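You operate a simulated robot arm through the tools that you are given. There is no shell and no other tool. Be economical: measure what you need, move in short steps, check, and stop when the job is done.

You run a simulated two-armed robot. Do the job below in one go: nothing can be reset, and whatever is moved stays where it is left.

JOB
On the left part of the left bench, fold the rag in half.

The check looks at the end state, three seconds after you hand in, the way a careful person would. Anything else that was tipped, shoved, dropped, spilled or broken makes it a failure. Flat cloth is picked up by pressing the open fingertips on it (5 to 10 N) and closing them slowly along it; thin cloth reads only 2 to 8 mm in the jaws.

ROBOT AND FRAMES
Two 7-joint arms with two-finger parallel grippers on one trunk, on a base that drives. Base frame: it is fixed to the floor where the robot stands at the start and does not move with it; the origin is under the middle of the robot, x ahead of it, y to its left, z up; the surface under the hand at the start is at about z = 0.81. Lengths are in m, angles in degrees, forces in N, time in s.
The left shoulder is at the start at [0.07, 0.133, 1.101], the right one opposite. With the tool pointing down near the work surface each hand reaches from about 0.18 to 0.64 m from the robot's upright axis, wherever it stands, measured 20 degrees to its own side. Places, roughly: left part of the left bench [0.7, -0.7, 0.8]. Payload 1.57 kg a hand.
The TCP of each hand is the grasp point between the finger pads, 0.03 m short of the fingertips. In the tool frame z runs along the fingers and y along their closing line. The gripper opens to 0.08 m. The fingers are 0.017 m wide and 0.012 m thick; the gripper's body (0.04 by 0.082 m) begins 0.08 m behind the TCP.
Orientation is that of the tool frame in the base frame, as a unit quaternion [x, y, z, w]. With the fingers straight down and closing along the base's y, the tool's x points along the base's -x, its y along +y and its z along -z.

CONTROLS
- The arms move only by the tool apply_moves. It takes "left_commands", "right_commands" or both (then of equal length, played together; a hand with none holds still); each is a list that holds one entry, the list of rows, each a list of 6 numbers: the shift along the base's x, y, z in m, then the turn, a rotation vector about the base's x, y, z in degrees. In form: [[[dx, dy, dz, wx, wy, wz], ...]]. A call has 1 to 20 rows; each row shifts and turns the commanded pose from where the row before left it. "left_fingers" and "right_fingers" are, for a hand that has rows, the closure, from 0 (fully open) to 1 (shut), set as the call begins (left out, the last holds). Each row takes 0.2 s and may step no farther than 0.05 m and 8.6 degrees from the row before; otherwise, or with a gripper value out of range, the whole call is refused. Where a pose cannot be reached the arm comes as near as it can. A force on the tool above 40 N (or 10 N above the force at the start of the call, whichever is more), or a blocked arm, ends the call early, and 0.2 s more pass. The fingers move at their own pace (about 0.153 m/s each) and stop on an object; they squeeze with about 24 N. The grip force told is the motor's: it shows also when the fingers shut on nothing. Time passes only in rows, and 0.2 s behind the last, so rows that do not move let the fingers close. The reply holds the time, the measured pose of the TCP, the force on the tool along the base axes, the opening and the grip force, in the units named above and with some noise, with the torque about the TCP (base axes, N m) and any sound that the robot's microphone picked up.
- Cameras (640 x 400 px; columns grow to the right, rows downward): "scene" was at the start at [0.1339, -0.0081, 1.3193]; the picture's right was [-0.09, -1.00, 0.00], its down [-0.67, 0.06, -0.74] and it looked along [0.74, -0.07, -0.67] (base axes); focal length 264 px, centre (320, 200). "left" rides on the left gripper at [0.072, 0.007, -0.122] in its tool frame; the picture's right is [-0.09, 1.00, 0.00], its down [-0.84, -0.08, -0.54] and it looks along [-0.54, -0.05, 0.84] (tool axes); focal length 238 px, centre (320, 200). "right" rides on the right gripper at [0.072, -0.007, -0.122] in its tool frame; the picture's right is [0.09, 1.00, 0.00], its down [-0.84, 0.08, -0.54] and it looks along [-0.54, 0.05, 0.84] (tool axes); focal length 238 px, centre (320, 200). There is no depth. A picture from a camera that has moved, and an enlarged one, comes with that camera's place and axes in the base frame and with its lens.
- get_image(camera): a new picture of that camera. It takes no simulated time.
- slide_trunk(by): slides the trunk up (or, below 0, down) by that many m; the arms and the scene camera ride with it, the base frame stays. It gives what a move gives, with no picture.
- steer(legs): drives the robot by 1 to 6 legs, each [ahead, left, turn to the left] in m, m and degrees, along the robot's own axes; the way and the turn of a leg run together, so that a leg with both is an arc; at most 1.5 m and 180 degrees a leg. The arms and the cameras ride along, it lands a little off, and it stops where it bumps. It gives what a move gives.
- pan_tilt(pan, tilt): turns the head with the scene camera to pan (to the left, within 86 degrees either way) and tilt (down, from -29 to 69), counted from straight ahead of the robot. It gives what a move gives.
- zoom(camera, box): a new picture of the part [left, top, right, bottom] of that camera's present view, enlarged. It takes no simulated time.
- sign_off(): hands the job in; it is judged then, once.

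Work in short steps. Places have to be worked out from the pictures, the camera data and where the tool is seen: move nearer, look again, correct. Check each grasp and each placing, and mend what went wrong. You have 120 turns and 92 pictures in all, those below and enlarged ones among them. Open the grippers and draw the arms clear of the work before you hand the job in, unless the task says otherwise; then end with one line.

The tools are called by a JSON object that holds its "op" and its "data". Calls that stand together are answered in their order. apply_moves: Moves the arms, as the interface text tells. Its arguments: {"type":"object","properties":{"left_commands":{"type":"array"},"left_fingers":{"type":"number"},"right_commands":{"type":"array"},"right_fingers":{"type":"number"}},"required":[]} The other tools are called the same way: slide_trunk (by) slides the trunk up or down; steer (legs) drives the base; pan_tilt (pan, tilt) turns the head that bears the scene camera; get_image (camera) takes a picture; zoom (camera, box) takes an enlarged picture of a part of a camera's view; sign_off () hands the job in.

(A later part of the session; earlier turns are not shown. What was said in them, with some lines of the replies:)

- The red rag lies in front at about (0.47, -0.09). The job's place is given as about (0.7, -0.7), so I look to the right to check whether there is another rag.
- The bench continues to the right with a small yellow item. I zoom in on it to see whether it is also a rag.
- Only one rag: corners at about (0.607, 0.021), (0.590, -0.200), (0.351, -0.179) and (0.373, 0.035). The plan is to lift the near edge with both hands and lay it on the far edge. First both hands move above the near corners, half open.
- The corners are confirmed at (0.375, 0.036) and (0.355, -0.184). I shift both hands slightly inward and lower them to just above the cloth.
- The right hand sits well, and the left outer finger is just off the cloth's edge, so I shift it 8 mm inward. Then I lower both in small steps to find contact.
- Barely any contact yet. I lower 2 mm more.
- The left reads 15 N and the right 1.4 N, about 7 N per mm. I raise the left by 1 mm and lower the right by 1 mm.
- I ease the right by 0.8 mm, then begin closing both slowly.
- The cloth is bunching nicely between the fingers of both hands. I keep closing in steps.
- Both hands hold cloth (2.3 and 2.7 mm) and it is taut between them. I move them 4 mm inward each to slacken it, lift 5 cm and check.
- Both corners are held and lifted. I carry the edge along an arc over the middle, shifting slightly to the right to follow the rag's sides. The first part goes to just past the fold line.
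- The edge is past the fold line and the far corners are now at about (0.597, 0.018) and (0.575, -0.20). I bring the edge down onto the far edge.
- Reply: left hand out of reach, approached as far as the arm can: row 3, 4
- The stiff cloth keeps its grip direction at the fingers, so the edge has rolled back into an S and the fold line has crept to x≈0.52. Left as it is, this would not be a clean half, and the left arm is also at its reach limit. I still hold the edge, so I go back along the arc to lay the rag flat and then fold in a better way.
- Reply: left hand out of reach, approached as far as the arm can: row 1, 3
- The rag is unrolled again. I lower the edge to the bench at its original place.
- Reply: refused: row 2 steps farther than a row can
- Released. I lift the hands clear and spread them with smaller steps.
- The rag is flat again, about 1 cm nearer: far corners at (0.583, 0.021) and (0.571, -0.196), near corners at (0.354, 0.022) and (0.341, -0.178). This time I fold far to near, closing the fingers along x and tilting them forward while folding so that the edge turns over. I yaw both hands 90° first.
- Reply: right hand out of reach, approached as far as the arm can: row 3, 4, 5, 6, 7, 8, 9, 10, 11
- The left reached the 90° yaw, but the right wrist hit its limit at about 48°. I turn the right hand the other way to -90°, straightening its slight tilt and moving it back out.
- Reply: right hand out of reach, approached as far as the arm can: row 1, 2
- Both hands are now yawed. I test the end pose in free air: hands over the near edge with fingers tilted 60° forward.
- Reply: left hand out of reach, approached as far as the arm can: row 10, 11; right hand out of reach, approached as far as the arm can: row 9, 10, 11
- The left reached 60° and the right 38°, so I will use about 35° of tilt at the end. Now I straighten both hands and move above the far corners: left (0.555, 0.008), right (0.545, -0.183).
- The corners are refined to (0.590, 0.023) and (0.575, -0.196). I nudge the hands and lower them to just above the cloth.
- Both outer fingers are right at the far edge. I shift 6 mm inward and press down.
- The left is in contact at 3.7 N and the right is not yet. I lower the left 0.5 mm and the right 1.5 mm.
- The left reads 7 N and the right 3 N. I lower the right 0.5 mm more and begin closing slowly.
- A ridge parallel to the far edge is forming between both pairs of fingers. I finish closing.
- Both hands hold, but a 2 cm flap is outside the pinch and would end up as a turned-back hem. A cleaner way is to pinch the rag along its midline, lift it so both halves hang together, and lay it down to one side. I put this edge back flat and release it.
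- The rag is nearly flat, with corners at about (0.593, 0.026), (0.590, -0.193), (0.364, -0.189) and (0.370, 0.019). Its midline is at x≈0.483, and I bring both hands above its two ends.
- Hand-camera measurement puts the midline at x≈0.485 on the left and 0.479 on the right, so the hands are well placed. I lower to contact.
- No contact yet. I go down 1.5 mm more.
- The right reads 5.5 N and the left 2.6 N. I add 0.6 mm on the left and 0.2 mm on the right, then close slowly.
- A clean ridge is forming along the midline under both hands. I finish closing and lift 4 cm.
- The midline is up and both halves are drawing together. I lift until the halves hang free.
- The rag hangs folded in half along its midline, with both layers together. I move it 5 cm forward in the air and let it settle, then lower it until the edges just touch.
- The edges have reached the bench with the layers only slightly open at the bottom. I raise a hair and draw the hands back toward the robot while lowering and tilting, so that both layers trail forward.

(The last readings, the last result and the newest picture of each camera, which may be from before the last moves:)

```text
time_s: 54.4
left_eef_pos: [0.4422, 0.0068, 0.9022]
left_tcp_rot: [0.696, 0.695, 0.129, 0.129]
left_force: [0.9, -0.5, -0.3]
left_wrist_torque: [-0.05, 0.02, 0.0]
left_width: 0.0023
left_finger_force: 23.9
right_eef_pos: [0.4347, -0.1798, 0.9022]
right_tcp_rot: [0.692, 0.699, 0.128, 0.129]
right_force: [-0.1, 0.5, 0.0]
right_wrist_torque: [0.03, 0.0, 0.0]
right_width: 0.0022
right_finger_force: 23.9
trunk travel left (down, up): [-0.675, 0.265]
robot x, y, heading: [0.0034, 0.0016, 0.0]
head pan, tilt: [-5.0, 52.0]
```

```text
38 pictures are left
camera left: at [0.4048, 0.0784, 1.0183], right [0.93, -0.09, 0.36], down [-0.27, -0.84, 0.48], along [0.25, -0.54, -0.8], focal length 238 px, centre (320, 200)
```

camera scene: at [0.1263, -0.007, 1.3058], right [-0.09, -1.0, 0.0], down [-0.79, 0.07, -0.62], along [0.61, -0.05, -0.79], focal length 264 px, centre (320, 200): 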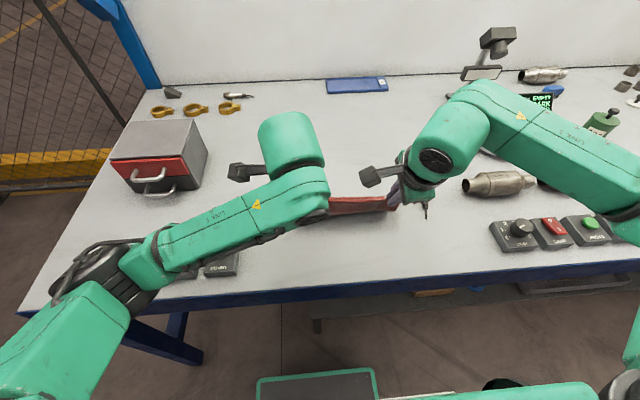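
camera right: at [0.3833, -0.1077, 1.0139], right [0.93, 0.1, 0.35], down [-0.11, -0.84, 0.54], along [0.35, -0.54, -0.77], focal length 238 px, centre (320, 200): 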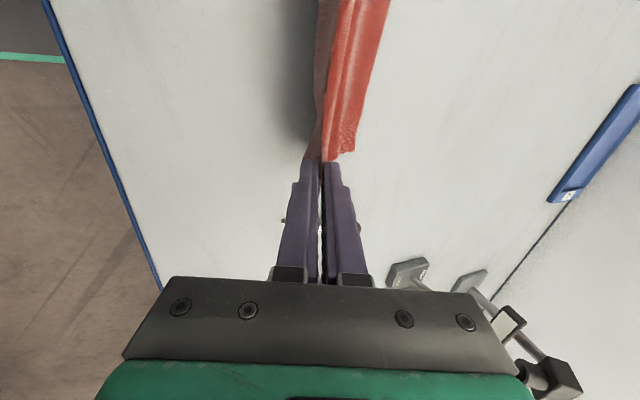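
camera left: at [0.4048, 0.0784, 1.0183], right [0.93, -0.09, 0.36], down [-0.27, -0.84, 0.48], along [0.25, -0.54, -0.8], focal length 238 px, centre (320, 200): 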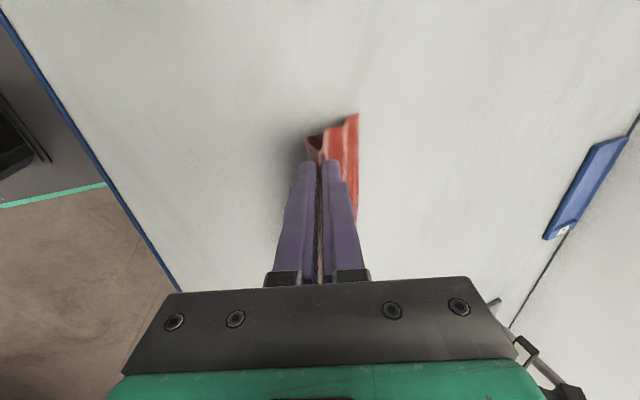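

The layers trail forward, and I zoom in to check that the near layer follows underneath.

{"op": "zoom", "data": {"camera": "left", "box": [260, 90, 400, 180]}}

{"op": "zoom", "data": {"camera": "right", "box": [260, 0, 440, 180]}}

```text
4.44 times, centred on (330, 135) of left
camera zoom: at [0.4048, 0.0784, 1.0183], right [0.93, -0.09, 0.36], down [-0.27, -0.84, 0.48], along [0.25, -0.54, -0.8], focal length 1059 px, centre (276, 489)
```

zoom: 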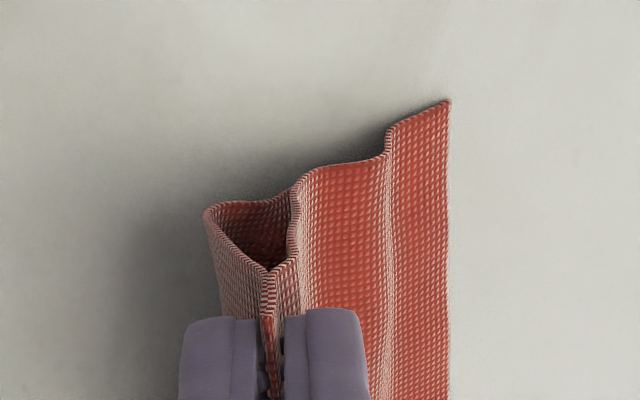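

```text
2.22 times, centred on (350, 90) of right
camera zoom: at [0.3833, -0.1077, 1.0139], right [0.93, 0.1, 0.35], down [-0.11, -0.84, 0.54], along [0.35, -0.54, -0.77], focal length 530 px, centre (253, 444)
```

zoom: 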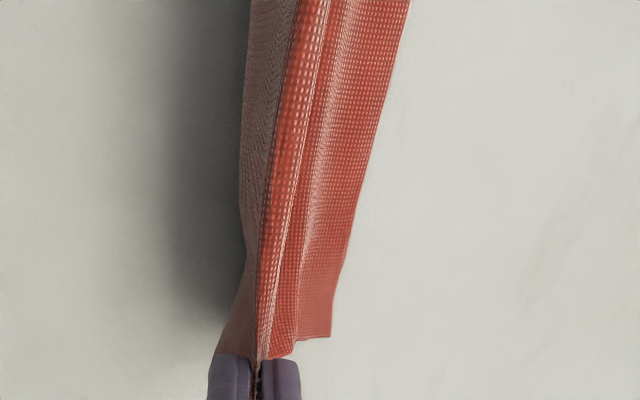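

The near layer curves under and forward as wanted, so I finish the lay-down arc.

{"op": "apply_moves", "data": {"left_commands": [[[-0.012, 0, -0.011, 0, -3, 0], [-0.01, 0, -0.012, 0, -3, 0], [-0.008, 0, -0.012, 0, -3, 0], [-0.005, 0, -0.012, 0, -3, 0], [-0.003, 0, -0.006, 0, -2, 0], [0, 0, 0, 0, 0, 0]]], "right_commands": [[[-0.012, 0, -0.011, 0, -3, 0], [-0.01, 0, -0.012, 0, -3, 0], [-0.008, 0, -0.012, 0, -3, 0], [-0.005, 0, -0.012, 0, -3, 0], [-0.003, 0, -0.006, 0, -2, 0], [0, 0, 0, 0, 0, 0]]]}}

{"op": "zoom", "data": {"camera": "left", "box": [220, 60, 440, 200]}}

{"op": "get_image", "data": {"camera": "right"}}

{"op": "get_image", "data": {"camera": "scene"}}

```text
time_s: 55.8
left_eef_pos: [0.4039, 0.0065, 0.8493]
left_tcp_rot: [0.674, 0.675, 0.213, 0.212]
left_force: [0.2, -0.4, 0.3]
left_wrist_torque: [-0.01, -0.01, -0.05]
left_width: 0.0022
left_finger_force: 24.1
right_eef_pos: [0.3967, -0.1807, 0.8513]
right_tcp_rot: [0.671, 0.678, 0.212, 0.212]
right_force: [0.2, 0.8, 0.0]
right_wrist_torque: [0.05, 0.03, 0.02]
right_width: 0.0025
right_finger_force: 24.5
trunk travel left (down, up): [-0.675, 0.265]
robot x, y, heading: [-0.0004, 0.001, -0.1]
head pan, tilt: [-5.0, 52.0]
```

```text
2.86 times, centred on (330, 130) of left
camera zoom: at [0.3398, 0.0785, 0.9532], right [0.82, -0.09, 0.57], down [-0.37, -0.84, 0.4], along [0.44, -0.54, -0.72], focal length 681 px, centre (291, 400)
```

zoom: 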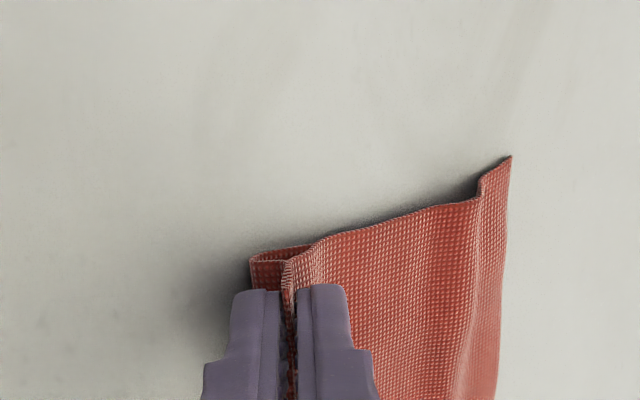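

```text
34 pictures are left
camera right: at [0.3197, -0.1085, 0.9455], right [0.82, 0.1, 0.57], down [-0.24, -0.84, 0.49], along [0.53, -0.54, -0.66], focal length 238 px, centre (320, 200)
```

right: 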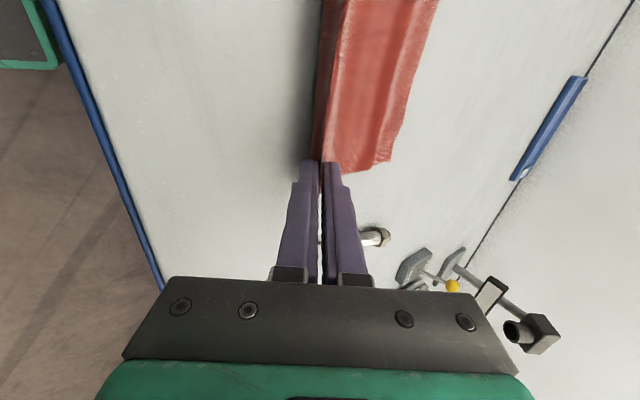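

```text
33 pictures are left
camera scene: at [0.1257, -0.007, 1.3059], right [-0.09, -1.0, 0.0], down [-0.79, 0.07, -0.62], along [0.61, -0.05, -0.79], focal length 264 px, centre (320, 200)
```

scene: 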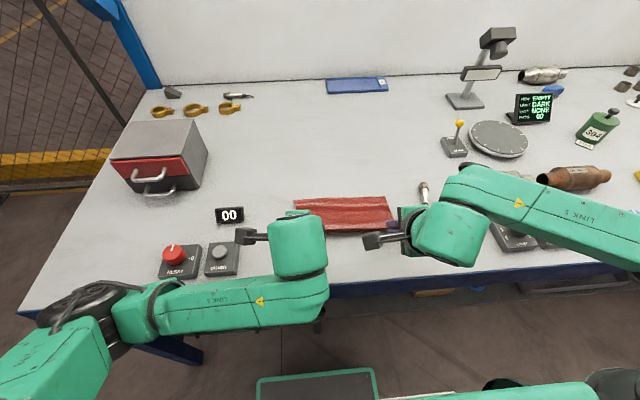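

The fold lies well, with just a slight bulge in the lower layer. I pull back 1 cm to tauten it, then open the fingers a little.

{"op": "apply_moves", "data": {"left_commands": [[[-0.005, 0, -0.001, 0, 0, 0], [-0.005, 0, -0.001, 0, 0, 0], [0, 0, 0, 0, 0, 0]]], "right_commands": [[[-0.005, 0, -0.001, 0, 0, 0], [-0.005, 0, -0.002, 0, 0, 0], [0, 0, 0, 0, 0, 0]]]}}

{"op": "apply_moves", "data": {"left_commands": [[[0, 0, 0, 0, 0, 0], [0, 0, 0, 0, 0, 0]]], "right_commands": [[[0, 0, 0, 0, 0, 0], [0, 0, 0, 0, 0, 0]]], "left_fingers": 0.8, "right_fingers": 0.8}}

{"op": "zoom", "data": {"camera": "left", "box": [220, 60, 440, 200]}}

{"op": "zoom", "data": {"camera": "right", "box": [260, 20, 440, 200]}}

```text
time_s: 56.6
left_eef_pos: [0.3927, 0.0072, 0.8477]
left_tcp_rot: [0.674, 0.674, 0.213, 0.213]
left_force: [-0.1, -0.4, -0.2]
left_wrist_torque: [-0.04, 0.04, 0.0]
left_width: 0.0023
left_finger_force: 23.3
right_eef_pos: [0.3859, -0.1809, 0.8476]
right_tcp_rot: [0.672, 0.678, 0.211, 0.213]
right_force: [-0.1, 0.7, -0.3]
right_wrist_torque: [0.03, 0.0, -0.03]
right_width: 0.0024
right_finger_force: 23.6
trunk travel left (down, up): [-0.675, 0.265]
robot x, y, heading: [-0.0032, 0.002, -0.0]
head pan, tilt: [-5.0, 52.0]
```

```text
time_s: 57.2
left_eef_pos: [0.3931, 0.006, 0.8468]
left_tcp_rot: [0.674, 0.675, 0.212, 0.213]
left_force: [-0.4, -0.2, 0.5]
left_wrist_torque: [0.02, 0.01, 0.0]
left_width: 0.0159
left_finger_force: 0.0
right_eef_pos: [0.3869, -0.1808, 0.8466]
right_tcp_rot: [0.672, 0.678, 0.211, 0.213]
right_force: [0.1, -1.0, 0.6]
right_wrist_torque: [0.02, 0.0, -0.01]
right_width: 0.0162
right_finger_force: 0.1
trunk travel left (down, up): [-0.675, 0.265]
robot x, y, heading: [0.0026, 0.0021, -0.1]
head pan, tilt: [-5.0, 52.0]
```

```text
2.86 times, centred on (330, 130) of left
camera zoom: at [0.3298, 0.0785, 0.9509], right [0.82, -0.09, 0.57], down [-0.37, -0.84, 0.4], along [0.44, -0.54, -0.72], focal length 681 px, centre (291, 400)
```

zoom: 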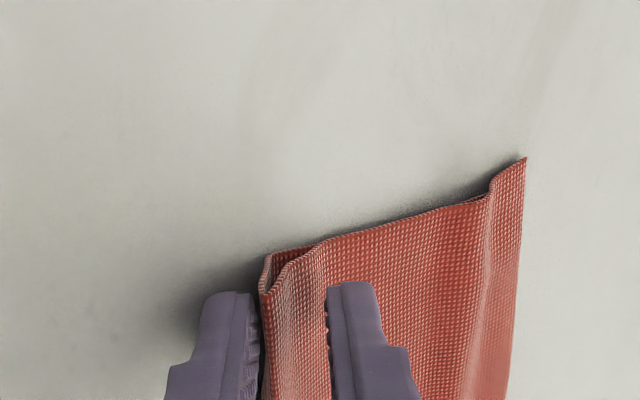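

```text
2.22 times, centred on (350, 110) of right
camera zoom: at [0.3097, -0.108, 0.9428], right [0.82, 0.1, 0.57], down [-0.24, -0.84, 0.49], along [0.53, -0.54, -0.66], focal length 530 px, centre (253, 400)
```

zoom: 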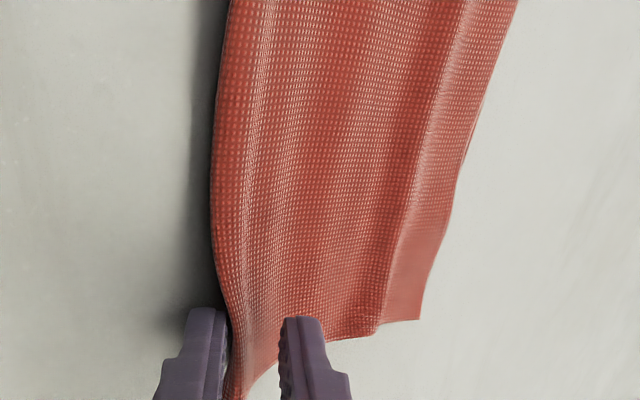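

The fold has relaxed between the open fingers. I back out along the finger axis, then rise and spread the arms.

{"op": "apply_moves", "data": {"left_commands": [[[-0.009, 0, 0.013, 0, 0, 0], [-0.014, 0, 0.02, 0, 0, 0], [-0.02, 0, 0.028, 0, 0, 0], [-0.01, 0.02, 0.035, 0, 0, 0], [0, 0.03, 0.035, 0, 0, 0], [0, 0.035, 0.02, 0, 6, 0], [0, 0.035, 0, 0, 8, 0], [0, 0.035, 0, 0, 8, 0], [0, 0.02, 0, 0, 8, 0], [0, 0, 0, 0, 5, 0]]], "right_commands": [[[-0.009, 0, 0.013, 0, 0, 0], [-0.014, 0, 0.02, 0, 0, 0], [-0.02, 0, 0.028, 0, 0, 0], [-0.01, -0.02, 0.035, 0, 0, 0], [0, -0.03, 0.035, 0, 0, 0], [0, -0.035, 0.02, 0, 6, 0], [0, -0.035, 0, 0, 8, 0], [0, -0.035, 0, 0, 8, 0], [0, -0.02, 0, 0, 8, 0], [0, 0, 0, 0, 5, 0]]]}}

{"op": "get_image", "data": {"camera": "scene"}}

{"op": "zoom", "data": {"camera": "scene", "box": [260, 150, 430, 270]}}

```text
time_s: 59.4
left_eef_pos: [0.3951, 0.1388, 0.98]
left_tcp_rot: [0.707, 0.707, 0.017, 0.018]
left_force: [0.3, -0.3, 0.3]
left_wrist_torque: [0.02, 0.01, -0.01]
left_width: 0.0161
left_finger_force: 0.1
left hand out of reach, approached as far as the arm can: row 4, 5, 6
right_eef_pos: [0.3697, -0.3491, 0.9473]
right_tcp_rot: [0.703, 0.711, -0.001, -0.002]
right_force: [-0.4, -0.4, 0.1]
right_wrist_torque: [0.0, 0.0, 0.03]
right_width: 0.0159
right_finger_force: 0.1
right hand out of reach, approached as far as the arm can: row 2, 3, 4
trunk travel left (down, up): [-0.675, 0.265]
robot x, y, heading: [-0.0066, 0.002, -0.1]
head pan, tilt: [-5.0, 52.0]
```

```text
30 pictures are left
camera scene: at [0.1269, -0.0075, 1.3057], right [-0.09, -1.0, 0.0], down [-0.79, 0.07, -0.61], along [0.61, -0.05, -0.79], focal length 264 px, centre (320, 200)
```

scene: 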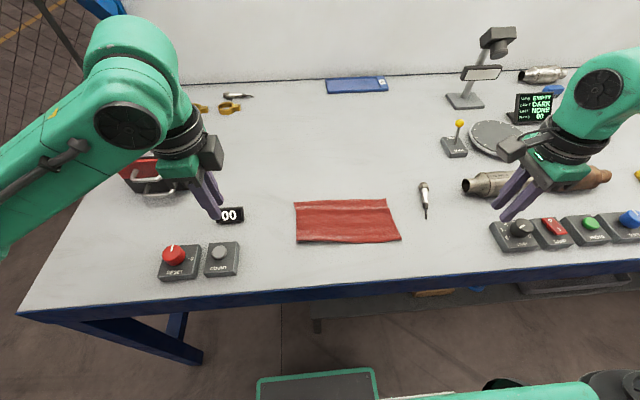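

```text
3.33 times, centred on (345, 210) of scene
camera zoom: at [0.1269, -0.0075, 1.3057], right [-0.09, -1.0, 0.0], down [-0.79, 0.07, -0.61], along [0.61, -0.05, -0.79], focal length 882 px, centre (237, 167)
```

zoom: 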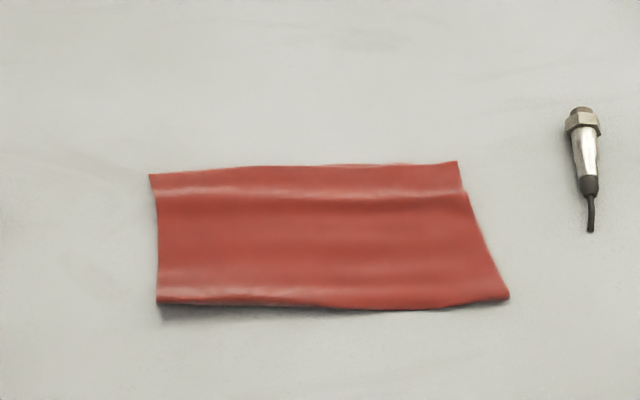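

The rag lies folded in half with aligned edges, and nothing else has moved. I check the layers from the side with the left camera.

{"op": "get_image", "data": {"camera": "left"}}

{"op": "zoom", "data": {"camera": "left", "box": [260, 0, 480, 140]}}

```text
28 pictures are left
camera left: at [0.3965, 0.21, 1.1014], right [0.99, -0.09, 0.05], down [-0.1, -0.84, 0.54], along [-0.01, -0.54, -0.84], focal length 238 px, centre (320, 200)
```

left: 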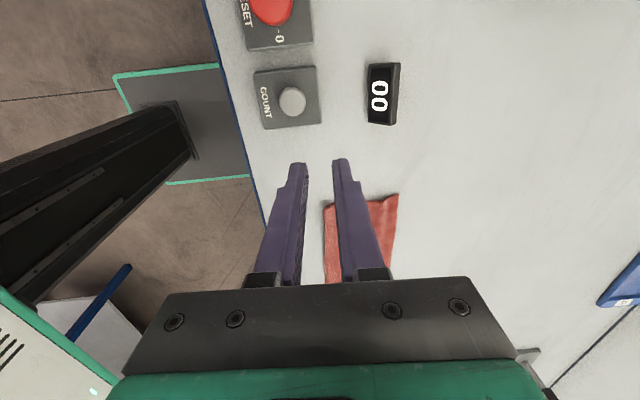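

```text
2.86 times, centred on (370, 70) of left
camera zoom: at [0.3965, 0.21, 1.1014], right [0.99, -0.09, 0.05], down [-0.1, -0.84, 0.54], along [-0.01, -0.54, -0.84], focal length 681 px, centre (177, 571)
```

zoom: 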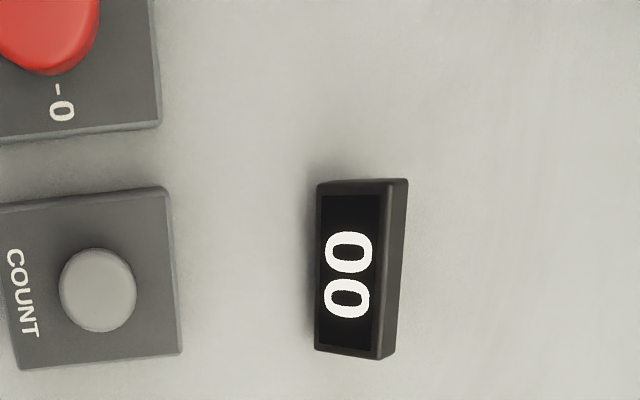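

The side view shows a tidy two-layer strip, and the controls are untouched. I open the grippers fully and raise the arms a little.

{"op": "apply_moves", "data": {"left_commands": [[[0, 0.02, 0.03, 0, 0, 0], [0, 0.02, 0.03, 0, 0, 0], [0, 0, 0, 0, 0, 0]]], "right_commands": [[[0, -0.01, 0.03, 0, 0, 0], [0, 0, 0.03, 0, 0, 0], [0, 0, 0, 0, 0, 0]]], "left_fingers": 0, "right_fingers": 0}}

{"op": "get_image", "data": {"camera": "scene"}}

```text
time_s: 60.2
left_eef_pos: [0.392, 0.1799, 1.0383]
left_tcp_rot: [0.706, 0.707, 0.019, 0.017]
left_force: [-0.3, 0.8, 0.0]
left_wrist_torque: [-0.02, 0.0, -0.02]
left_width: 0.08
left_finger_force: 0.0
right_eef_pos: [0.3676, -0.3603, 1.0087]
right_tcp_rot: [0.705, 0.709, 0.0, -0.001]
right_force: [0.5, -0.7, 0.4]
right_wrist_torque: [0.0, 0.0, 0.02]
right_width: 0.0799
right_finger_force: 0.1
trunk travel left (down, up): [-0.675, 0.265]
robot x, y, heading: [0.0001, 0.0025, 0.0]
head pan, tilt: [-5.0, 52.0]
```

```text
26 pictures are left
camera scene: at [0.1259, -0.0074, 1.3058], right [-0.09, -1.0, 0.0], down [-0.79, 0.07, -0.62], along [0.61, -0.05, -0.79], focal length 264 px, centre (320, 200)
```

scene: 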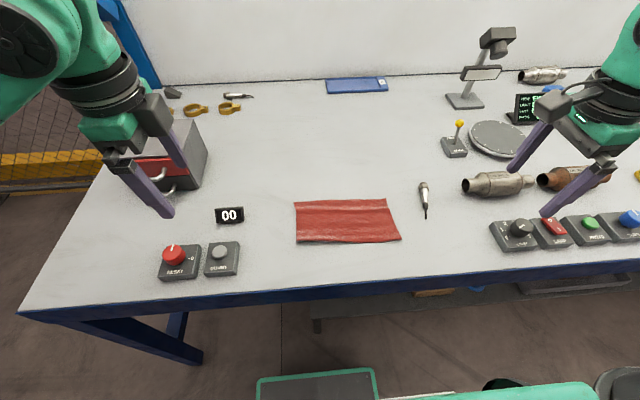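

The rag is folded in half, nothing else has moved, and the arms are clear with the grippers open. I hand in.

{"op": "sign_off", "data": {}}

```text
The job is handed in.
```

The rag is folded in half along its midline and lies on the left part of the left bench; nothing else was moved, and both grippers are open and clear.
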